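You operate a simulated robot arm through the tools that you are given. There is no shell and no other tool. Be economical: measure what you need, move in short steps, check, and stop when the job is done.

The job below is to be done with a simulated robot arm. You get a single attempt, and the scene is never put back.

TASK
Take the cream rubber block and put it on top of the cream glue block on the top of the hood over the take-up roll.

Only the result counts: the job must be done as asked and must still hold three seconds after the hand-in. Knocking over, shifting, dropping, spilling or breaking anything else fails it.

THE ROBOT
A 6-joint arm with a two-finger parallel gripper, fixed in place. Base frame: the origin is at the foot of the arm, x ahead of it, y to its left, z up. Units: m, rad, N and s.
With the tool pointing down near the work surface it reaches from about 0.16 to 0.58 m from the base axis. Its first joint turns from -1.152 to 1.152 rad. Payload 2.1 kg.
The tool frame sits at the grasp point between the pads (the TCP): z along the fingers, y along the line on which they close. The tips reach 0.03 m beyond it. Largest opening 0.094 m; finger width 0.028, thickness 0.01; the body of the gripper, 0.05 by 0.096 m, starts 0.055 m behind the TCP.
Orientation is told as [roll, pitch, yaw] about the base's x, y, z axes, in that order, counted from this pose: with the fingers straight down and closing along the base's y, the tool's x points along the base's -x, its y along +y and its z along -z.

THE INTERFACE
- The arm moves only by the tool move_arm. Its arguments are lists of equal length, an entry for each row: "linear": the shift along the base's x, y, z in m, a list of three; "twist": the turn about the base's z in rad; "fingers": the opening, from 0 (shut) to 1 (fully open). In form: {"linear": [[x, y, z], ...], "twist": [twist, ...], "fingers": [fingers, ...]}. A call has 1 to 20 rows; each row is the pose to reach, as a shift and turn from the pose commanded when the call began. Rows are played at 5 a second. More than 0.05 m and 0.15 rad between two rows, or a gripper value outside its range, and nothing of the call is played. Where a pose cannot be reached the arm comes as near as it can. A force on the tool above 40 N (or 10 N above the force at the start of the call, whichever is more), or a blocked arm, ends the call early, and 0.2 s more pass. Each finger travels about 0.072 m/s and halts on what it meets, pressing with about 25 N; the grip force reading is that of the motor and also rises with nothing between the fingers. The clock runs only during rows and for 0.2 s after the last one: add rows that repeat a pose to give the fingers time. The reply holds the time, the measured pose of the TCP, the force on the tool along the base axes, the opening and the grip force, in the units named above and with some noise, and new pictures: "views" is both (left out), scene, wrist or none.
- Cameras (640 x 400 px; columns grow to the right, rows downward): "scene" is fixed at [0.0714, -0.3807, 0.5005]; the picture's right is [0.64, -0.77, 0.00], its down [-0.32, -0.26, -0.91] and it looks along [0.70, 0.59, -0.41] (base axes); focal length 340 px, centre (320, 200). "wrist" rides on the gripper at [0.076, 0.014, -0.103] in the tool frame; the picture's right is [-0.18, 0.98, 0.00], its down [-0.75, -0.14, -0.64] and it looks along [-0.63, -0.12, 0.77] (tool axes); focal length 243 px, centre (320, 200). There is no depth. A picture from a camera that has moved, and an enlarged one, comes with that camera's place and axes in the base frame and with its lens.
- zoom(camera, box): a new picture of the part [left, top, right, bottom] of that camera's present view, enlarged. The clock stands still meanwhile.
- hand_in(): hands the job in; it is judged then, once.

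Go step by step. Nothing tells you positions but the pictures and the camera data: compare them with the known pose of the tool, close in by small moves and look again before you grip or let go. The budget is 90 turns and 170 pictures, counting those below and the enlarged ones. Unless the task says otherwise, let go and move clear before handing in, and close with one line.

The tools are called after "Emit:" by a JSON object that holds its "op" and its "data". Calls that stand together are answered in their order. move_arm: Moves the arm, as the interface text tells. Its arguments: {"type":"object","properties":{"linear":{"type":"array","items":{"type":"array","items":{"type":"number"}}},"twist":{"type":"array","items":{"type":"number"}},"fingers":{"type":"array","items":{"type":"number"}},"views":{"type":"string","enum":["both","scene","wrist","none"]}},"required":["linear","twist","fingers"]} The other tools are called the same way: zoom (camera, box) takes an enlarged picture of a part of a camera's view; hand_in () hands the job in.

At the start:

```text
clock: 0.0
tool_pos: [0.2756, -0.0259, 0.3159]
ee_rot: [0.0, -0.001, 0.0]
wrist_force: [0.3, -0.3, 0.0]
finger_gap: 0.094
grip_force: 0.1
```

scene: 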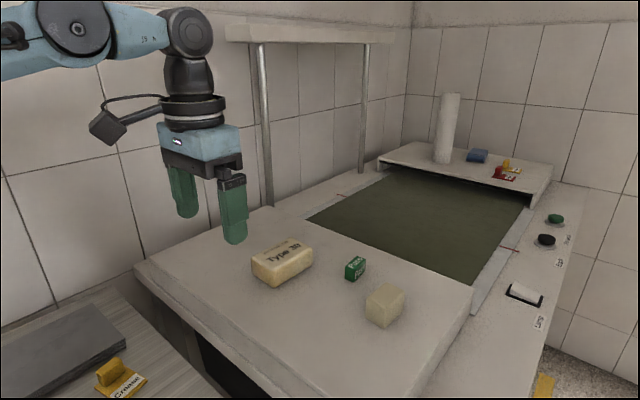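
wrist: 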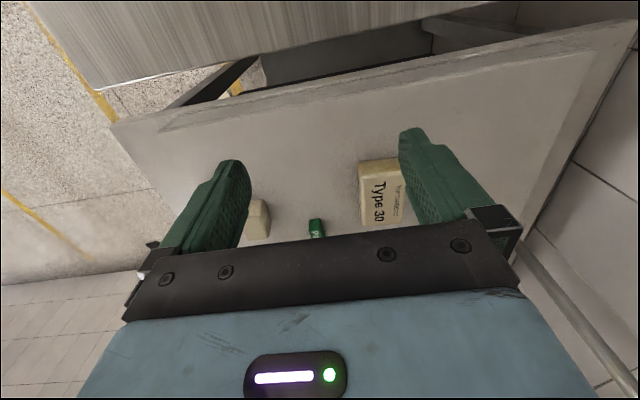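

I see two cream blocks on the near hood (one labelled "Type 30", one plain) and some small items on the far hood. I'll zoom in to read labels before moving.

Emit:
{"op": "zoom", "data": {"camera": "scene", "box": [230, 220, 430, 345]}}

Emit:
{"op": "zoom", "data": {"camera": "scene", "box": [400, 80, 580, 192]}}

Emit:
{"op": "zoom", "data": {"camera": "wrist", "box": [220, 140, 420, 265]}}

Emit:
{"op": "zoom", "data": {"camera": "scene", "box": [0, 280, 192, 400]}}

```text
3.20 times, centred on (330, 282) of scene
camera zoom: at [0.0714, -0.3807, 0.5005], right [0.64, -0.77, 0.0], down [-0.32, -0.26, -0.91], along [0.7, 0.59, -0.41], focal length 1087 px, centre (288, -64)
```

zoom: 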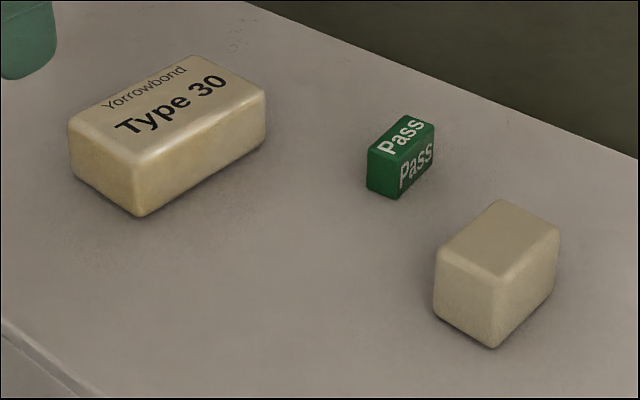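

```text
3.56 times, centred on (490, 136) of scene
camera zoom: at [0.0714, -0.3807, 0.5005], right [0.64, -0.77, 0.0], down [-0.32, -0.26, -0.91], along [0.7, 0.59, -0.41], focal length 1208 px, centre (-284, 428)
```

zoom: 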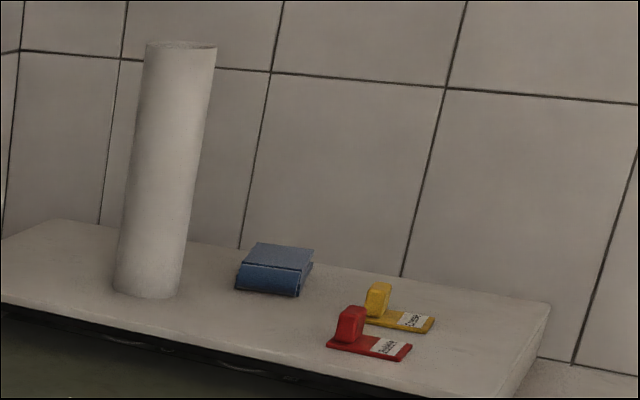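

```text
3.20 times, centred on (320, 202) of wrist
camera zoom: at [0.1995, -0.013, 0.4189], right [0.18, 0.98, 0.0], down [0.75, -0.14, 0.64], along [0.63, -0.12, -0.77], focal length 776 px, centre (320, 192)
```

zoom: 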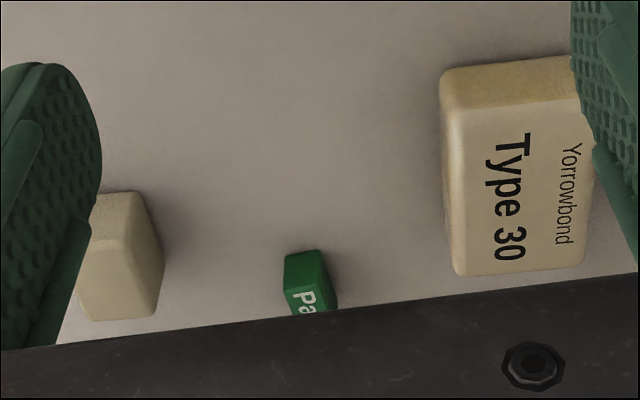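

```text
3.33 times, centred on (96, 340) of scene
camera zoom: at [0.0714, -0.3807, 0.5005], right [0.64, -0.77, 0.0], down [-0.32, -0.26, -0.91], along [0.7, 0.59, -0.41], focal length 1132 px, centre (1067, -267)
```

zoom: 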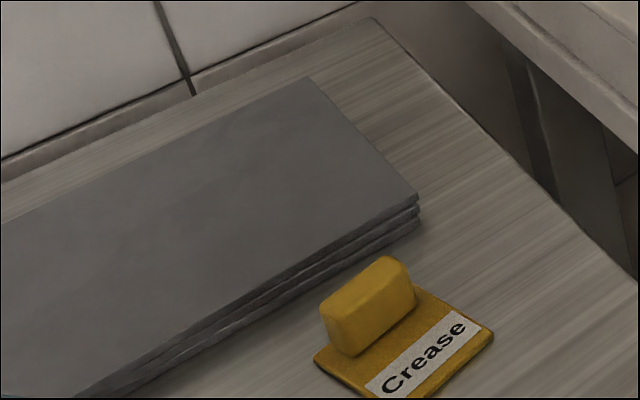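

The glue block is the "Yorrowbond Type 30" (centre about (0.462, 0.044), top about z 0.13), and the rubber block is the plain one at about (0.478, -0.176), about 0.034 wide in y. I'll move above the rubber block and look.

Emit:
{"op": "move_arm", "data": {"linear": [[0.029, -0.0215, -0.01], [0.058, -0.043, -0.02], [0.087, -0.0645, -0.03], [0.116, -0.086, -0.04], [0.145, -0.1075, -0.05], [0.174, -0.129, -0.06], [0.202, -0.15, -0.07], [0.202, -0.15, -0.09], [0.202, -0.15, -0.09]], "twist": [0, 0, 0, 0, 0, 0, 0, 0, 0], "fingers": [1, 1, 1, 1, 1, 1, 1, 1, 1]}}

```text
clock: 2.0
tool_pos: [0.4785, -0.1756, 0.2247]
ee_rot: [-0.001, -0.002, -0.001]
wrist_force: [0.2, -0.6, -0.8]
finger_gap: 0.094
grip_force: 0.1
camera wrist: at [0.4021, -0.163, 0.3275], right [0.18, 0.98, 0.0], down [0.75, -0.14, 0.64], along [0.63, -0.12, -0.77], focal length 243 px, centre (320, 200)
```

scene: 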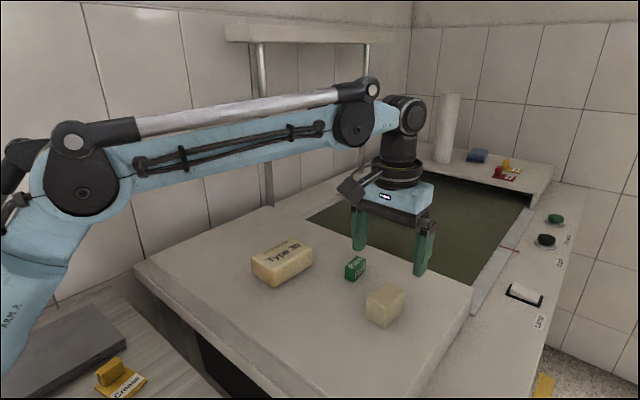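
wrist: 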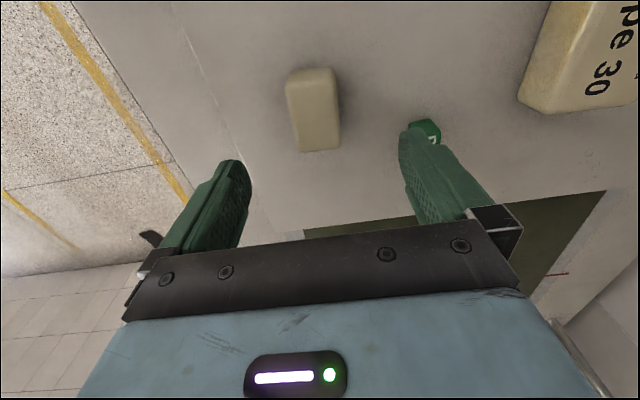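

The gripper is above the block and slightly off. I'll zoom to fix its corners and yaw.

Emit:
{"op": "zoom", "data": {"camera": "wrist", "box": [230, 50, 390, 150]}}

Emit:
{"op": "zoom", "data": {"camera": "scene", "box": [320, 200, 480, 300]}}

Emit:
{"op": "zoom", "data": {"camera": "wrist", "box": [160, 60, 480, 260]}}

```text
4.00 times, centred on (310, 100) of wrist
camera zoom: at [0.4021, -0.163, 0.3275], right [0.18, 0.98, 0.0], down [0.75, -0.14, 0.64], along [0.63, -0.12, -0.77], focal length 970 px, centre (360, 600)
```

zoom: 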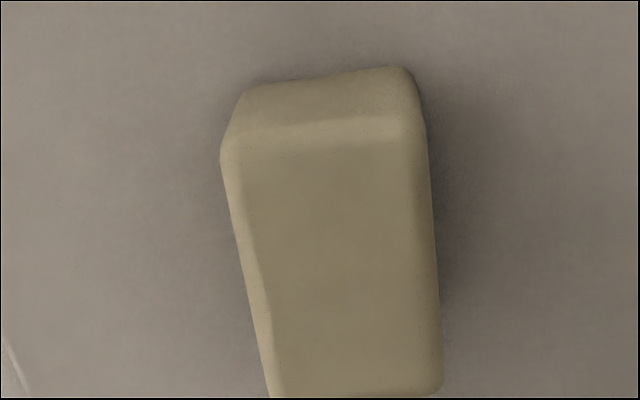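

```text
4.00 times, centred on (400, 250) of scene
camera zoom: at [0.0714, -0.3807, 0.5005], right [0.64, -0.77, 0.0], down [-0.32, -0.26, -0.91], along [0.7, 0.59, -0.41], focal length 1359 px, centre (0, 0)
```

zoom: 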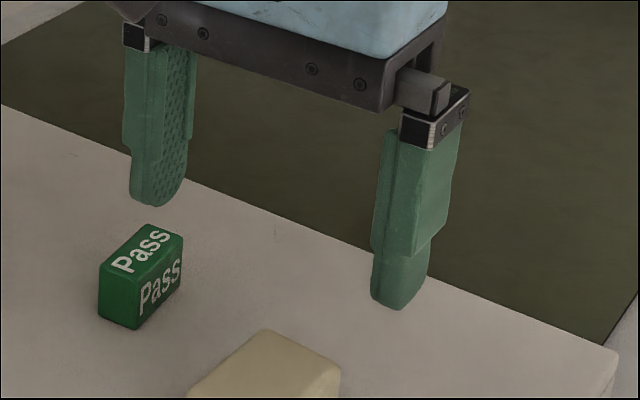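

```text
2.00 times, centred on (320, 160) of wrist
camera zoom: at [0.4021, -0.163, 0.3275], right [0.18, 0.98, 0.0], down [0.75, -0.14, 0.64], along [0.63, -0.12, -0.77], focal length 485 px, centre (320, 280)
```

zoom: 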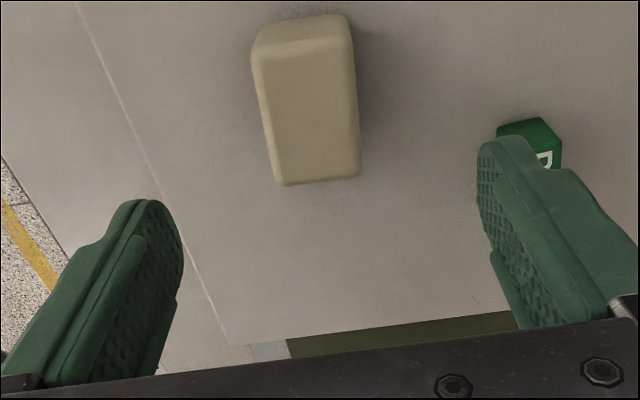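

The block top is centred near (0.477, -0.180) with about -0.06 rad of yaw. I'll align and come down partway.

Emit:
{"op": "move_arm", "data": {"linear": [[-0.001, -0.004, -0.02], [-0.001, -0.004, -0.04], [-0.001, -0.004, -0.06], [-0.001, -0.004, -0.07], [-0.001, -0.004, -0.07]], "twist": [-0.03, -0.06, -0.06, -0.06, -0.06], "fingers": [1, 1, 1, 1, 1]}}

```text
clock: 3.2
tool_pos: [0.4772, -0.1796, 0.1574]
ee_rot: [-0.001, -0.001, -0.061]
wrist_force: [0.0, -0.1, -0.2]
finger_gap: 0.0939
grip_force: 0.2
camera wrist: at [0.402, -0.1614, 0.2592], right [0.24, 0.97, 0.0], down [0.74, -0.19, 0.64], along [0.62, -0.16, -0.77], focal length 243 px, centre (320, 200)
```

scene: 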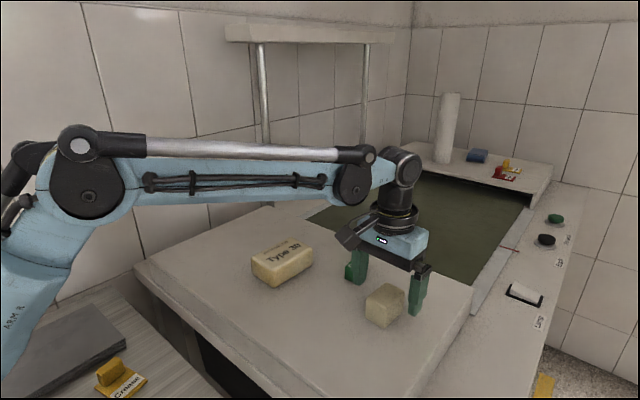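
wrist: 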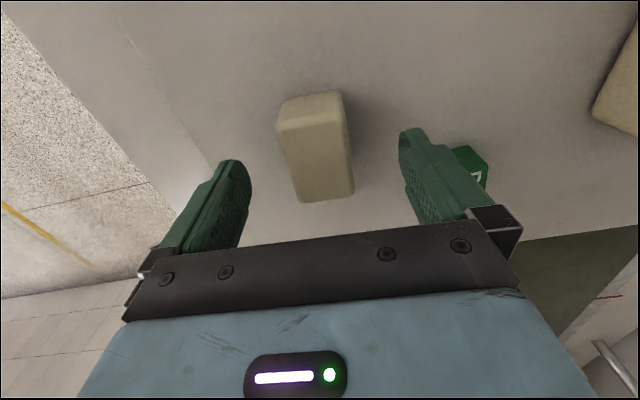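

The fingers straddle the block. I'll check the left finger's clearance from the Pass block before lowering.

Emit:
{"op": "zoom", "data": {"camera": "wrist", "box": [220, 70, 540, 270]}}

Emit:
{"op": "zoom", "data": {"camera": "scene", "box": [320, 240, 480, 340]}}

```text
2.00 times, centred on (380, 170) of wrist
camera zoom: at [0.402, -0.1614, 0.2592], right [0.24, 0.97, 0.0], down [0.74, -0.19, 0.64], along [0.62, -0.16, -0.77], focal length 485 px, centre (200, 260)
```

zoom: 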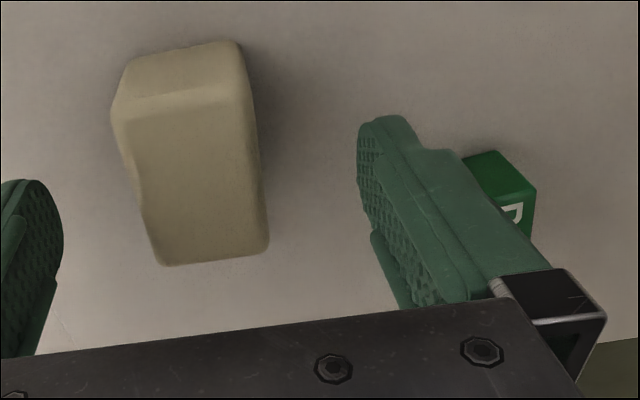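

```text
4.00 times, centred on (400, 290) of scene
camera zoom: at [0.0714, -0.3807, 0.5005], right [0.64, -0.77, 0.0], down [-0.32, -0.26, -0.91], along [0.7, 0.59, -0.41], focal length 1359 px, centre (0, -160)
```

zoom: 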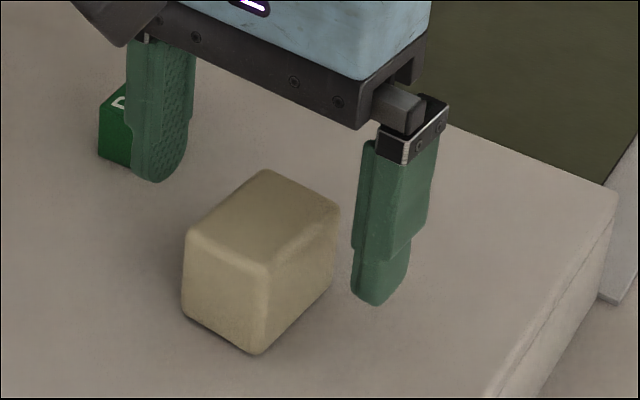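

Clearance is fine, but I'll narrow the opening a little for safety, shift 3 mm, then lower to grasp height.

Emit:
{"op": "move_arm", "data": {"linear": [[0, -0.003, 0], [0, -0.003, 0], [0, -0.003, -0.01], [0, -0.003, -0.02], [0, -0.003, -0.029], [0, -0.003, -0.029]], "twist": [0, 0, 0, 0, 0, 0], "fingers": [0.75, 0.75, 0.75, 0.75, 0.75, 0.75]}}

```text
clock: 4.6
tool_pos: [0.4771, -0.1831, 0.1283]
ee_rot: [-0.001, -0.001, -0.061]
wrist_force: [-0.3, -0.1, -0.8]
finger_gap: 0.0706
grip_force: 0.1
camera wrist: at [0.4009, -0.1646, 0.2304], right [0.24, 0.97, 0.0], down [0.74, -0.19, 0.64], along [0.62, -0.16, -0.77], focal length 243 px, centre (320, 200)
```

scene: 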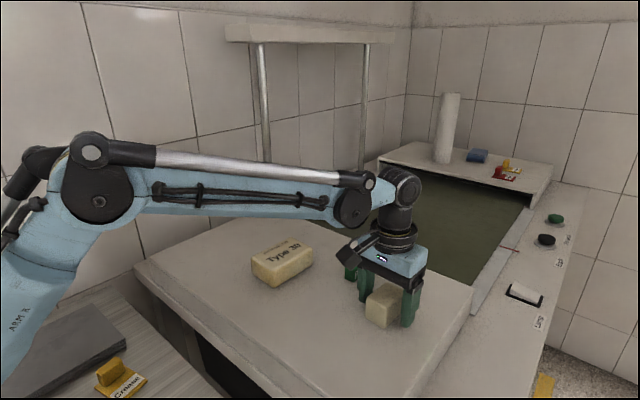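
wrist: 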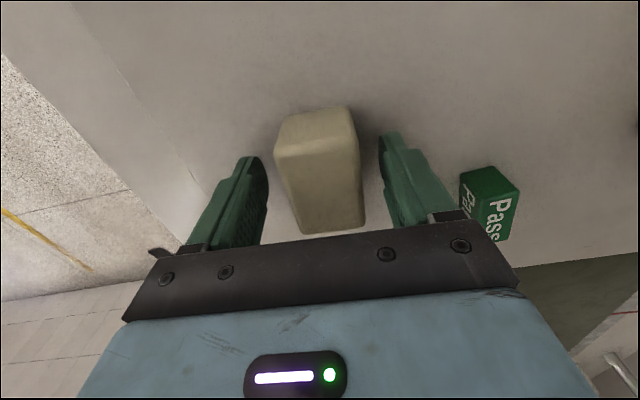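

The block sits between the pads with tips just above the surface. I'll close now.

Emit:
{"op": "move_arm", "data": {"linear": [[0, 0, 0], [0, 0, 0], [0, 0, 0], [0, 0, 0], [0, 0, 0]], "twist": [0, 0, 0, 0, 0], "fingers": [0.5, 0.3, 0.2, 0.2, 0.2]}}

```text
clock: 5.8
tool_pos: [0.4758, -0.1824, 0.1283]
ee_rot: [0.0, -0.002, -0.06]
wrist_force: [0.8, -0.4, 0.5]
finger_gap: 0.0441
grip_force: 24.8
camera wrist: at [0.4009, -0.1645, 0.2306], right [0.24, 0.97, 0.0], down [0.74, -0.19, 0.64], along [0.62, -0.16, -0.77], focal length 243 px, centre (320, 200)
```

scene: 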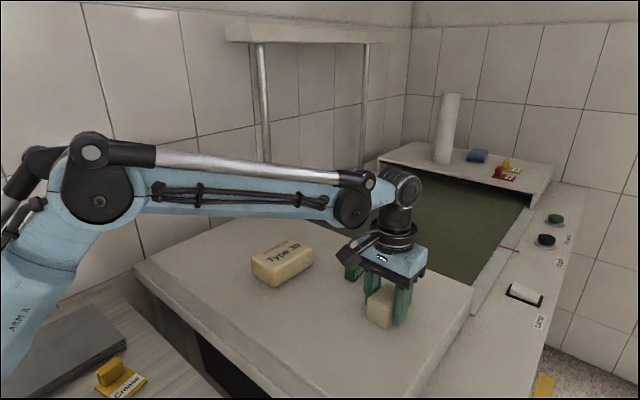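
wrist: 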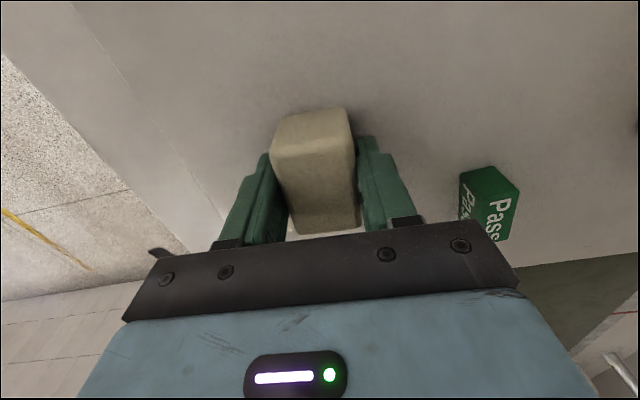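

It is gripped (gap 0.044 m, 25 N). I'll lift straight up and check.

Emit:
{"op": "move_arm", "data": {"linear": [[0, 0, 0.01], [0, 0, 0.03], [0, 0, 0.06], [0, 0, 0.09], [0, 0, 0.1], [0, 0, 0.1]], "twist": [0, 0, 0, 0, 0, 0], "fingers": [0.2, 0.2, 0.2, 0.2, 0.2, 0.2]}}

```text
clock: 7.2
tool_pos: [0.4766, -0.1825, 0.2277]
ee_rot: [-0.001, 0.0, -0.062]
wrist_force: [0.3, -1.0, 0.0]
finger_gap: 0.019
grip_force: 0.0
camera wrist: at [0.4007, -0.1653, 0.3292], right [0.24, 0.97, 0.0], down [0.74, -0.19, 0.64], along [0.62, -0.16, -0.77], focal length 243 px, centre (320, 200)
```

scene: 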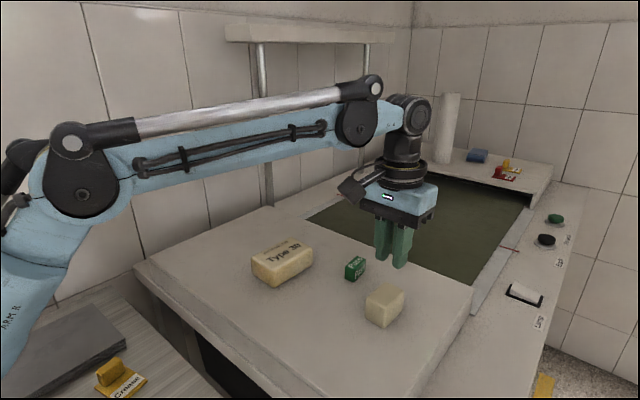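
wrist: 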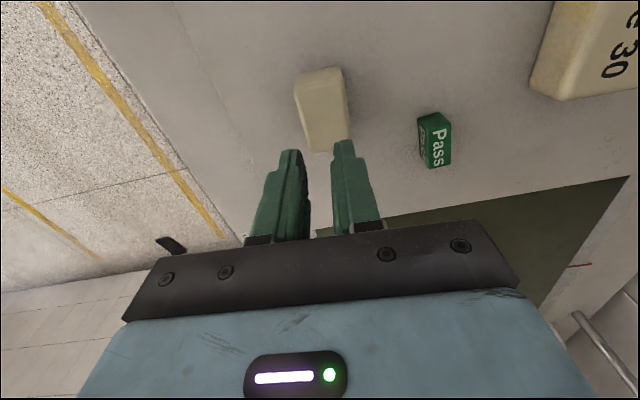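

The block slipped out and appears to be back where it was, upright; the grip was probably too high. I'll zoom both views to triangulate its real height.

Emit:
{"op": "zoom", "data": {"camera": "wrist", "box": [260, 50, 480, 188]}}

Emit:
{"op": "zoom", "data": {"camera": "scene", "box": [330, 240, 450, 340]}}

```text
2.90 times, centred on (370, 119) of wrist
camera zoom: at [0.4007, -0.1653, 0.3292], right [0.24, 0.97, 0.0], down [0.74, -0.19, 0.64], along [0.62, -0.16, -0.77], focal length 703 px, centre (175, 435)
```

zoom: 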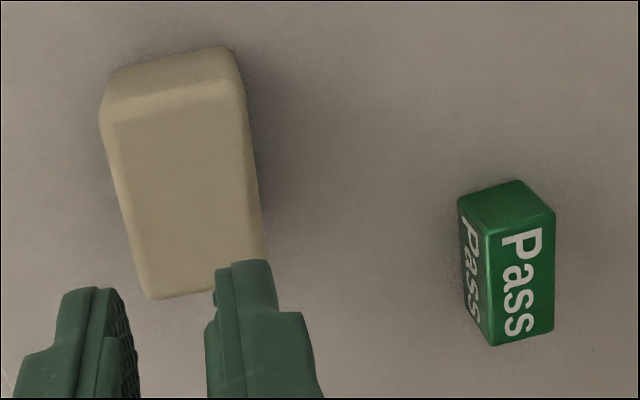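

```text
4.00 times, centred on (390, 290) of scene
camera zoom: at [0.0714, -0.3807, 0.5005], right [0.64, -0.77, 0.0], down [-0.32, -0.26, -0.91], along [0.7, 0.59, -0.41], focal length 1359 px, centre (40, -160)
```

zoom: 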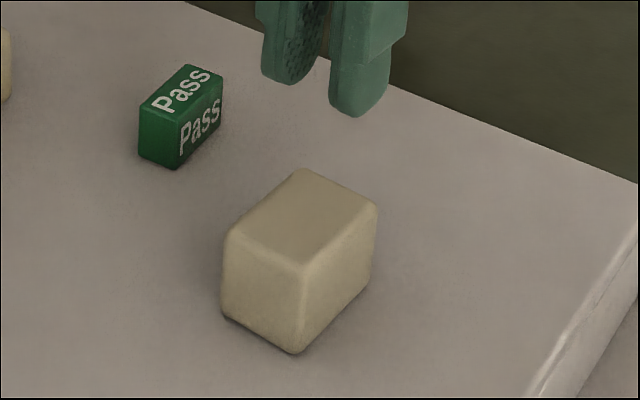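

The block is upright at the same place (top z ≈ 0.135, base ≈ 0.09-0.095), so position was right. I'll retry a little lower, close fully with more time, and lift gently.

Emit:
{"op": "move_arm", "data": {"linear": [[0, 0, 0], [0, 0, 0], [0, 0, -0.02], [0, 0, -0.05], [0, 0, -0.08], [0, 0, -0.095], [0, 0, -0.1], [0, 0, -0.103], [0, 0, -0.103]], "twist": [0, 0, 0, 0, 0, 0, 0, 0, 0], "fingers": [0.5, 0.75, 0.75, 0.75, 0.75, 0.75, 0.75, 0.75, 0.75]}}

```text
clock: 9.2
tool_pos: [0.4769, -0.1848, 0.1235]
ee_rot: [-0.002, -0.003, -0.059]
wrist_force: [-0.3, -1.1, 0.6]
finger_gap: 0.0707
grip_force: 0.1
camera wrist: at [0.4014, -0.1665, 0.2267], right [0.24, 0.97, 0.0], down [0.74, -0.19, 0.64], along [0.62, -0.16, -0.77], focal length 243 px, centre (320, 200)
```

scene: 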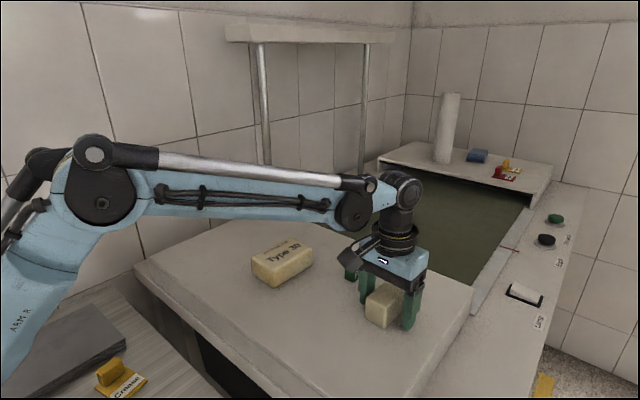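
wrist: 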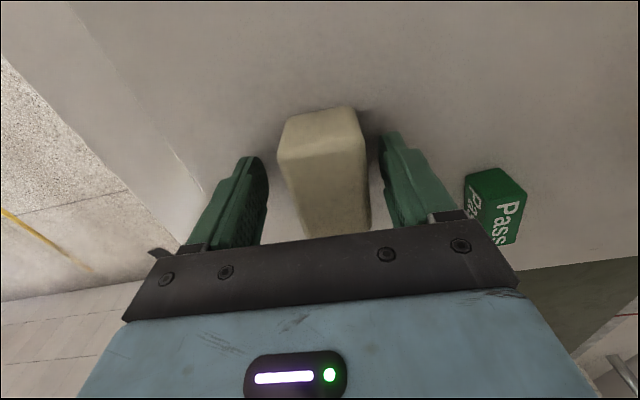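

Positioned; now close fully, wait, and lift 1 cm slowly to test the hold.

Emit:
{"op": "move_arm", "data": {"linear": [[0, 0, 0], [0, 0, 0], [0, 0, 0], [0, 0, 0], [0, 0, 0], [0, 0, 0], [0, 0, 0], [0, 0, 0.002], [0, 0, 0.004], [0, 0, 0.006], [0, 0, 0.008], [0, 0, 0.01], [0, 0, 0.01]], "twist": [0, 0, 0, 0, 0, 0, 0, 0, 0, 0, 0, 0, 0], "fingers": [0.5, 0.25, 0, 0, 0, 0, 0, 0, 0, 0, 0, 0, 0]}}

```text
clock: 12.0
tool_pos: [0.4782, -0.1837, 0.1352]
ee_rot: [0.0, -0.001, -0.059]
wrist_force: [0.2, 0.2, -1.0]
finger_gap: 0.044
grip_force: 25.2
camera wrist: at [0.4015, -0.1651, 0.2369], right [0.24, 0.97, 0.0], down [0.74, -0.19, 0.64], along [0.62, -0.16, -0.77], focal length 243 px, centre (320, 200)
```

scene: 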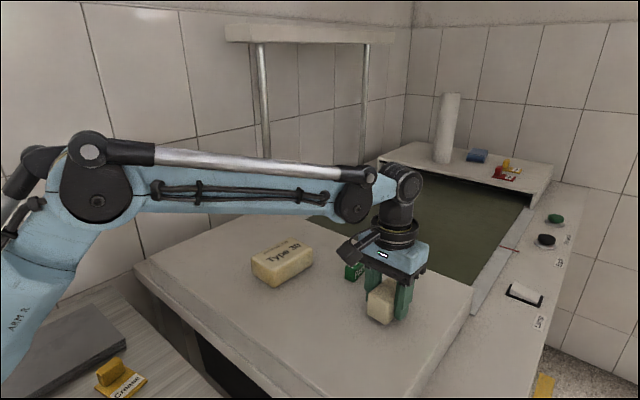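
wrist: 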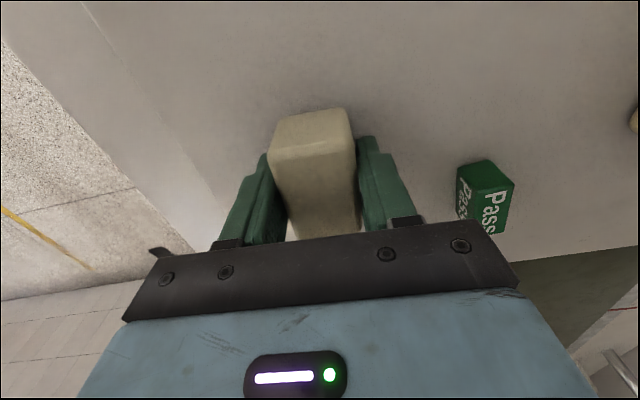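

It's holding this time and moving with the fingers. I'll keep lifting slowly.

Emit:
{"op": "move_arm", "data": {"linear": [[0, 0, 0.003], [0, 0, 0.006], [0, 0, 0.01], [0, 0, 0.014], [0, 0, 0.018], [0, 0, 0.022], [0, 0, 0.025], [0, 0, 0.025]], "twist": [0, 0, 0, 0, 0, 0, 0, 0], "fingers": [0, 0, 0, 0, 0, 0, 0, 0]}}

```text
clock: 13.8
tool_pos: [0.476, -0.184, 0.161]
ee_rot: [0.0, -0.002, -0.06]
wrist_force: [0.3, -0.2, -1.1]
finger_gap: 0.0439
grip_force: 25.4
camera wrist: at [0.4013, -0.1664, 0.2628], right [0.24, 0.97, 0.0], down [0.74, -0.19, 0.64], along [0.62, -0.16, -0.77], focal length 243 px, centre (320, 200)
```

scene: 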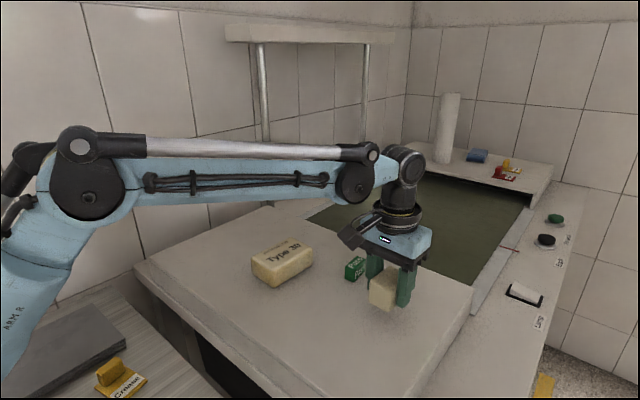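
wrist: 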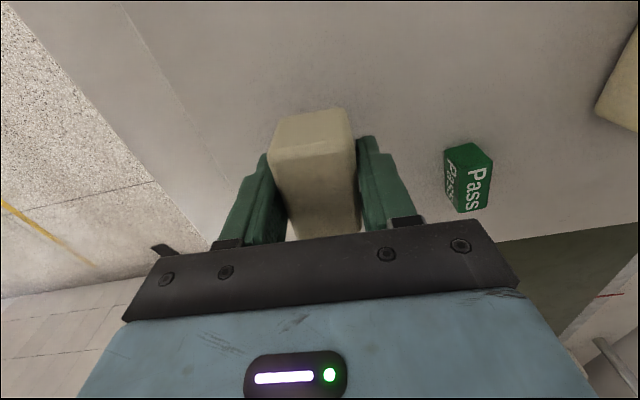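

Held well clear of the surface. I'll go up to about z = 0.205 slowly and start translating toward the glue block.

Emit:
{"op": "move_arm", "data": {"linear": [[0, 0, 0.004], [0, 0, 0.01], [0, 0, 0.018], [0, 0, 0.026], [0, 0, 0.034], [0, 0, 0.04], [0, 0, 0.044], [0, 0.004, 0.044], [-0.001, 0.01, 0.044], [-0.001, 0.018, 0.044], [-0.002, 0.028, 0.044], [-0.002, 0.038, 0.044], [-0.003, 0.05, 0.044], [-0.004, 0.062, 0.044], [-0.004, 0.074, 0.044], [-0.005, 0.086, 0.044], [-0.006, 0.096, 0.044], [-0.006, 0.104, 0.044], [-0.006, 0.108, 0.044], [-0.006, 0.11, 0.044]], "twist": [0, 0, 0, 0, 0, 0, 0, 0, 0, 0, 0, 0, 0, 0, 0, 0, 0, 0, 0, 0], "fingers": [0, 0, 0, 0, 0, 0, 0, 0, 0, 0, 0, 0, 0, 0, 0, 0, 0, 0, 0, 0]}}

```text
clock: 18.0
tool_pos: [0.4705, -0.0744, 0.2038]
ee_rot: [0.001, -0.001, -0.061]
wrist_force: [0.6, 0.3, -1.3]
finger_gap: 0.0439
grip_force: 24.5
camera wrist: at [0.3952, -0.0556, 0.3062], right [0.24, 0.97, 0.0], down [0.74, -0.19, 0.64], along [0.62, -0.16, -0.77], focal length 243 px, centre (320, 200)
```

scene: 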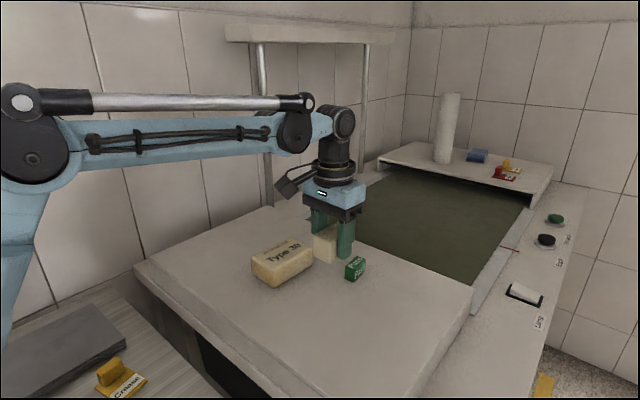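
wrist: 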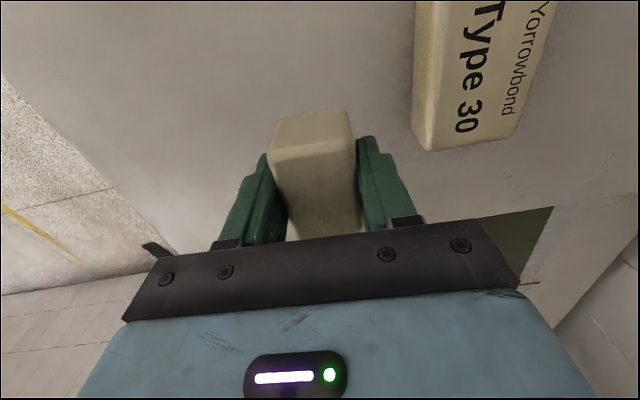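

Still held. I'll carry on until above the glue block's estimated centre (0.462, 0.044).

Emit:
{"op": "move_arm", "data": {"linear": [[0, 0.004, 0], [-0.001, 0.012, 0], [-0.001, 0.022, 0], [-0.002, 0.034, 0], [-0.003, 0.046, 0], [-0.004, 0.058, 0], [-0.005, 0.07, 0], [-0.006, 0.082, 0], [-0.006, 0.094, 0], [-0.007, 0.104, 0], [-0.008, 0.112, 0], [-0.008, 0.116, 0], [-0.008, 0.118, 0], [-0.008, 0.118, 0]], "twist": [0, 0, 0, 0, 0, 0, 0, 0, 0, 0, 0, 0, 0, 0], "fingers": [0, 0, 0, 0, 0, 0, 0, 0, 0, 0, 0, 0, 0, 0]}}

Emit:
{"op": "zoom", "data": {"camera": "scene", "box": [220, 190, 380, 290]}}

Emit:
{"op": "zoom", "data": {"camera": "wrist", "box": [200, 50, 440, 200]}}

```text
clock: 21.0
tool_pos: [0.4632, 0.045, 0.2041]
ee_rot: [0.002, -0.001, -0.061]
wrist_force: [0.4, -0.1, -1.0]
finger_gap: 0.0438
grip_force: 25.0
camera wrist: at [0.3877, 0.0625, 0.305], right [0.24, 0.97, 0.0], down [0.74, -0.19, 0.64], along [0.62, -0.16, -0.77], focal length 243 px, centre (320, 200)
```

scene: 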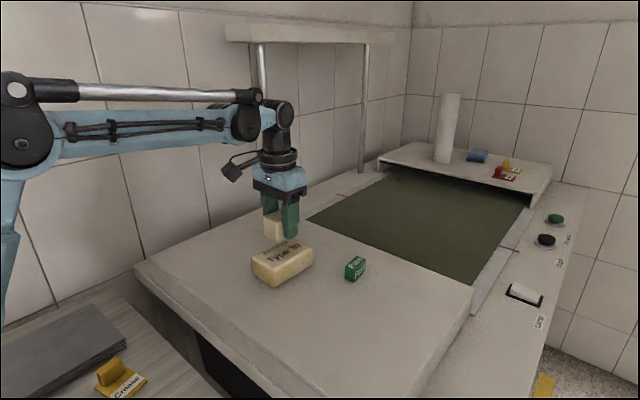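
wrist: 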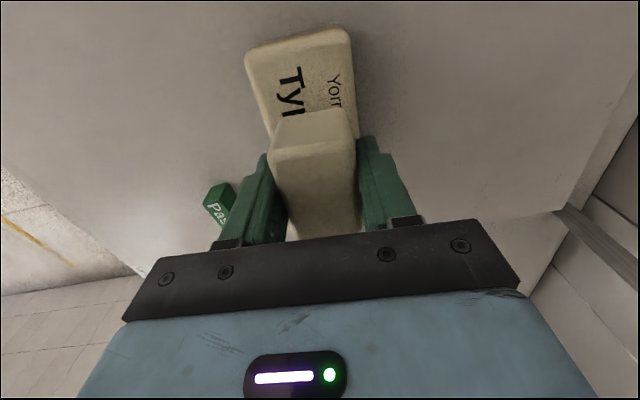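

```text
4.00 times, centred on (300, 240) of scene
camera zoom: at [0.0714, -0.3807, 0.5005], right [0.64, -0.77, 0.0], down [-0.32, -0.26, -0.91], along [0.7, 0.59, -0.41], focal length 1359 px, centre (400, 40)
```

zoom: 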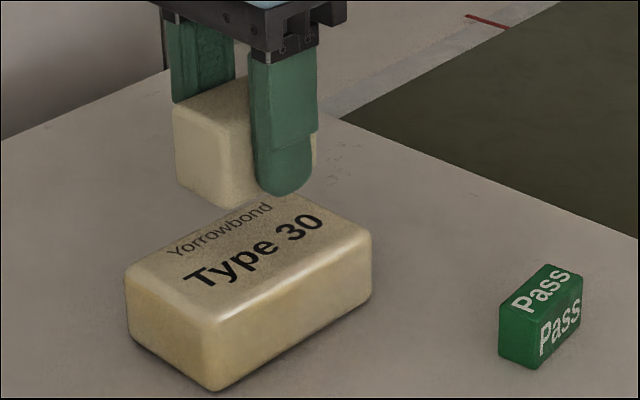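

```text
2.67 times, centred on (320, 125) of wrist
camera zoom: at [0.3877, 0.0625, 0.305], right [0.24, 0.97, 0.0], down [0.74, -0.19, 0.64], along [0.62, -0.16, -0.77], focal length 647 px, centre (320, 400)
```

zoom: 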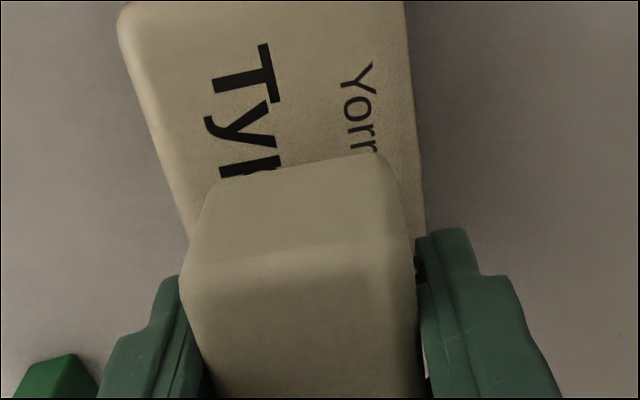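

Aligned over the glue block within a few mm (glue centre ≈ (0.461, 0.041)). I'll shift 3 mm in -y and lower to just above it.

Emit:
{"op": "move_arm", "data": {"linear": [[0, -0.002, -0.003], [-0.001, -0.003, -0.008], [-0.001, -0.003, -0.014], [-0.001, -0.003, -0.02], [-0.001, -0.003, -0.025], [-0.001, -0.003, -0.028], [-0.001, -0.003, -0.03], [-0.001, -0.003, -0.03]], "twist": [0, 0, 0, 0, 0, 0, 0, 0], "fingers": [0, 0, 0, 0, 0, 0, 0, 0], "views": "none"}}

Emit:
{"op": "zoom", "data": {"camera": "scene", "box": [220, 190, 380, 290]}}

Emit:
{"op": "zoom", "data": {"camera": "wrist", "box": [200, 50, 440, 200]}}

```text
clock: 22.8
tool_pos: [0.4619, 0.0423, 0.1739]
ee_rot: [0.0, -0.003, -0.063]
wrist_force: [0.0, -0.1, -1.3]
finger_gap: 0.0437
grip_force: 24.5
```

```text
4.00 times, centred on (300, 240) of scene
camera zoom: at [0.0714, -0.3807, 0.5005], right [0.64, -0.77, 0.0], down [-0.32, -0.26, -0.91], along [0.7, 0.59, -0.41], focal length 1359 px, centre (400, 40)
```

zoom: 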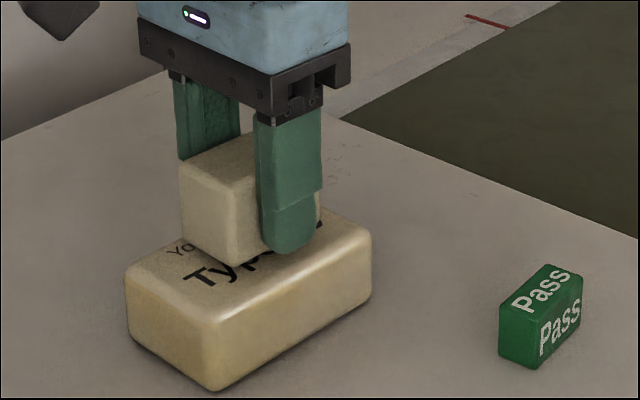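

```text
2.67 times, centred on (320, 125) of wrist
camera zoom: at [0.3861, 0.0593, 0.2758], right [0.24, 0.97, 0.0], down [0.74, -0.19, 0.64], along [0.62, -0.16, -0.77], focal length 647 px, centre (320, 400)
```

zoom: 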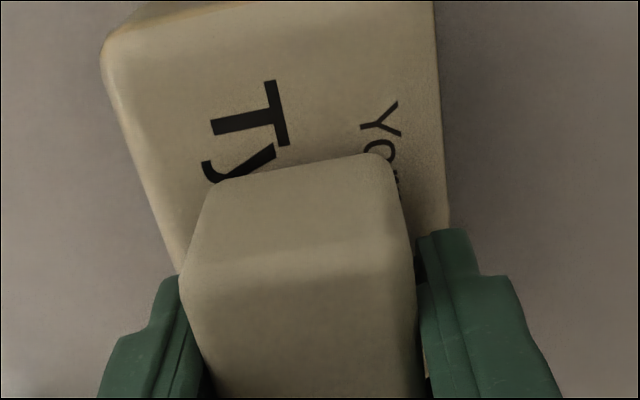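

The rubber block hovers about 1 cm above and is centred. I'll lower by 1 mm steps watching for contact.

Emit:
{"op": "move_arm", "data": {"linear": [[0, 0, -0.001], [0, 0, -0.002], [0, 0, -0.003], [0, 0, -0.004], [0, 0, -0.005], [0, 0, -0.006], [0, 0, -0.006]], "twist": [0, 0, 0, 0, 0, 0, 0], "fingers": [0, 0, 0, 0, 0, 0, 0], "views": "none"}}

Emit:
{"op": "zoom", "data": {"camera": "scene", "box": [240, 210, 336, 270]}}

```text
clock: 24.4
tool_pos: [0.462, 0.041, 0.1679]
ee_rot: [0.001, -0.002, -0.061]
wrist_force: [4.0, -1.7, 34.6]
finger_gap: 0.0437
grip_force: 24.6
```

```text
6.67 times, centred on (288, 240) of scene
camera zoom: at [0.0713, -0.3808, 0.5005], right [0.64, -0.77, 0.0], down [-0.31, -0.26, -0.91], along [0.7, 0.59, -0.41], focal length 2265 px, centre (533, -67)
```

zoom: 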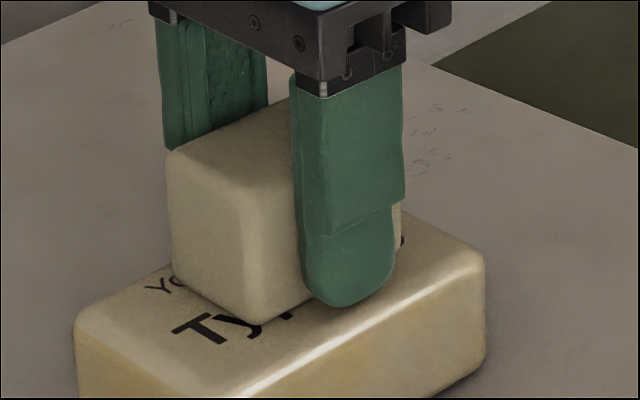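

Contact made (about 35 N). I'll back off slightly to relieve the pressure before releasing.

Emit:
{"op": "move_arm", "data": {"linear": [[0, 0, 0.0005], [0, 0, 0.001], [0, 0, 0.001]], "twist": [0, 0, 0], "fingers": [0, 0, 0], "views": "none"}}

```text
clock: 25.2
tool_pos: [0.4605, 0.0415, 0.1678]
ee_rot: [0.001, -0.001, -0.061]
wrist_force: [1.7, -3.5, 8.8]
finger_gap: 0.0441
grip_force: 25.0
```

Only a light press remains (about 9 N). Now I'll open the fingers gradually in place.

Emit:
{"op": "move_arm", "data": {"linear": [[0, 0, 0.0003], [0, 0, 0.0003], [0, 0, 0.0003], [0, 0, 0.0003], [0, 0, 0.0003], [0, 0, 0.0003]], "twist": [0, 0, 0, 0, 0, 0], "fingers": [0.4, 0.48, 0.55, 0.65, 0.75, 0.75]}}

```text
clock: 26.6
tool_pos: [0.4607, 0.0414, 0.1693]
ee_rot: [0.0, -0.001, -0.061]
wrist_force: [-0.3, -0.1, 0.5]
finger_gap: 0.0704
grip_force: 0.1
camera wrist: at [0.3861, 0.0593, 0.271], right [0.24, 0.97, 0.0], down [0.74, -0.19, 0.64], along [0.62, -0.16, -0.77], focal length 243 px, centre (320, 200)
```

scene: 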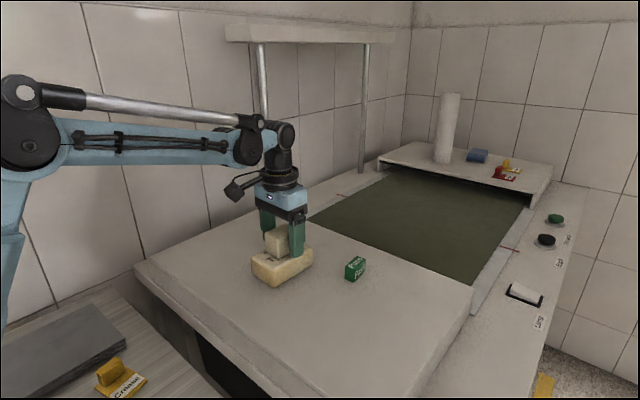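
wrist: 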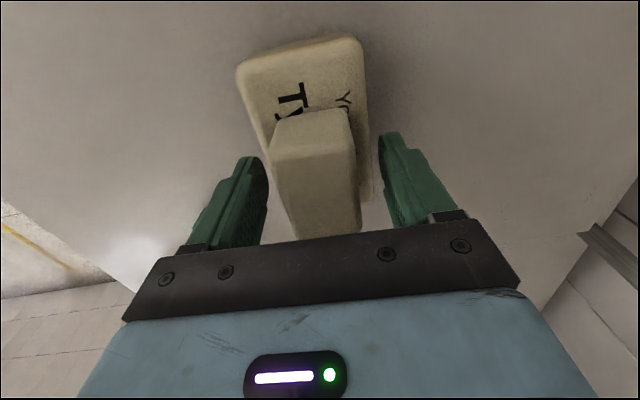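

The fingers are free on both sides and the block rests on the glue block. I'll rise straight up and back away.

Emit:
{"op": "move_arm", "data": {"linear": [[0, 0, 0.01], [0, 0, 0.025], [0, 0, 0.045], [0, 0, 0.07], [0, 0, 0.1], [-0.03, 0, 0.12], [-0.07, 0, 0.13], [-0.07, 0, 0.13]], "twist": [0, 0, 0, 0, 0, 0, 0, 0], "fingers": [0.75, 0.75, 0.75, 0.75, 0.75, 0.75, 0.75, 0.75]}}

Emit:
{"op": "zoom", "data": {"camera": "scene", "box": [220, 190, 380, 290]}}

```text
clock: 28.4
tool_pos: [0.3912, 0.043, 0.3018]
ee_rot: [0.001, -0.001, -0.057]
wrist_force: [0.4, 0.5, 0.7]
finger_gap: 0.0704
grip_force: 0.1
camera wrist: at [0.3158, 0.0594, 0.4032], right [0.24, 0.97, 0.0], down [0.74, -0.19, 0.64], along [0.62, -0.16, -0.77], focal length 243 px, centre (320, 200)
```

scene: 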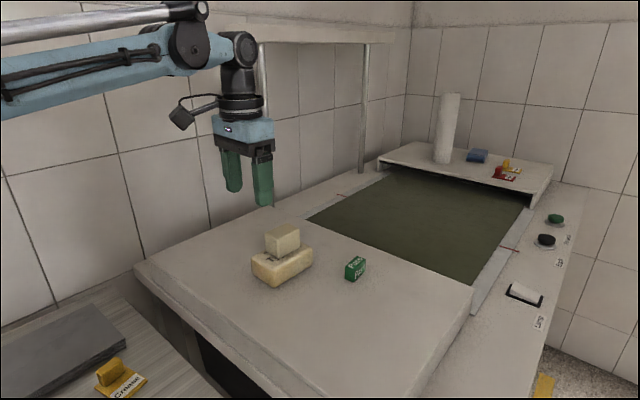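
wrist: 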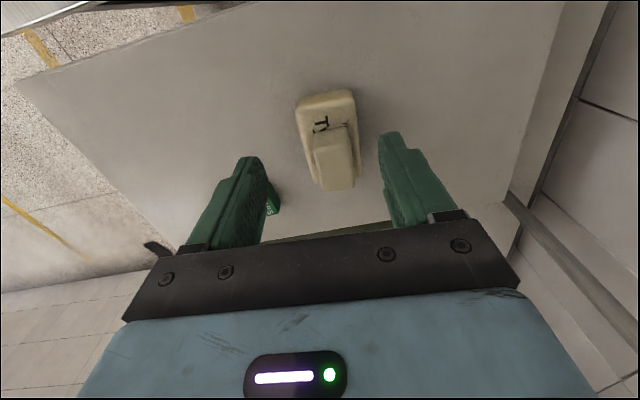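

```text
4.00 times, centred on (300, 240) of scene
camera zoom: at [0.0714, -0.3807, 0.5005], right [0.64, -0.77, 0.0], down [-0.32, -0.26, -0.91], along [0.7, 0.59, -0.41], focal length 1359 px, centre (400, 40)
```

zoom: 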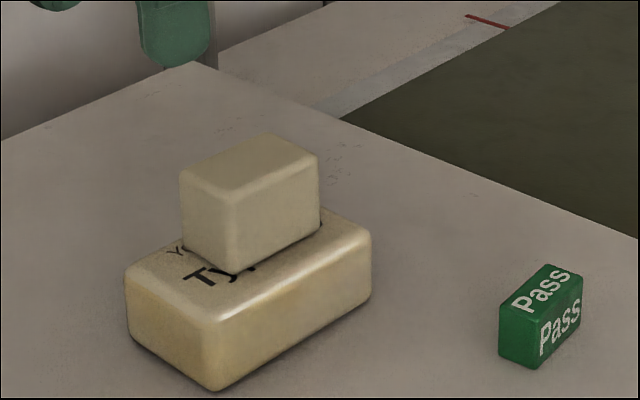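

The rubber block sits squarely on the glue block, nothing else has moved, and the arm is clear. Handing in.

Emit:
{"op": "hand_in", "data": {}}

```text
The job is handed in.
```

The cream rubber block is resting on top of the cream glue block (labelled "Yorrowbond Type 30") on the hood. The first grip slipped as I lifted, leaving the block upright on the hood. The second grip held, nothing else looked moved in the final pictures, and the job is handed in.
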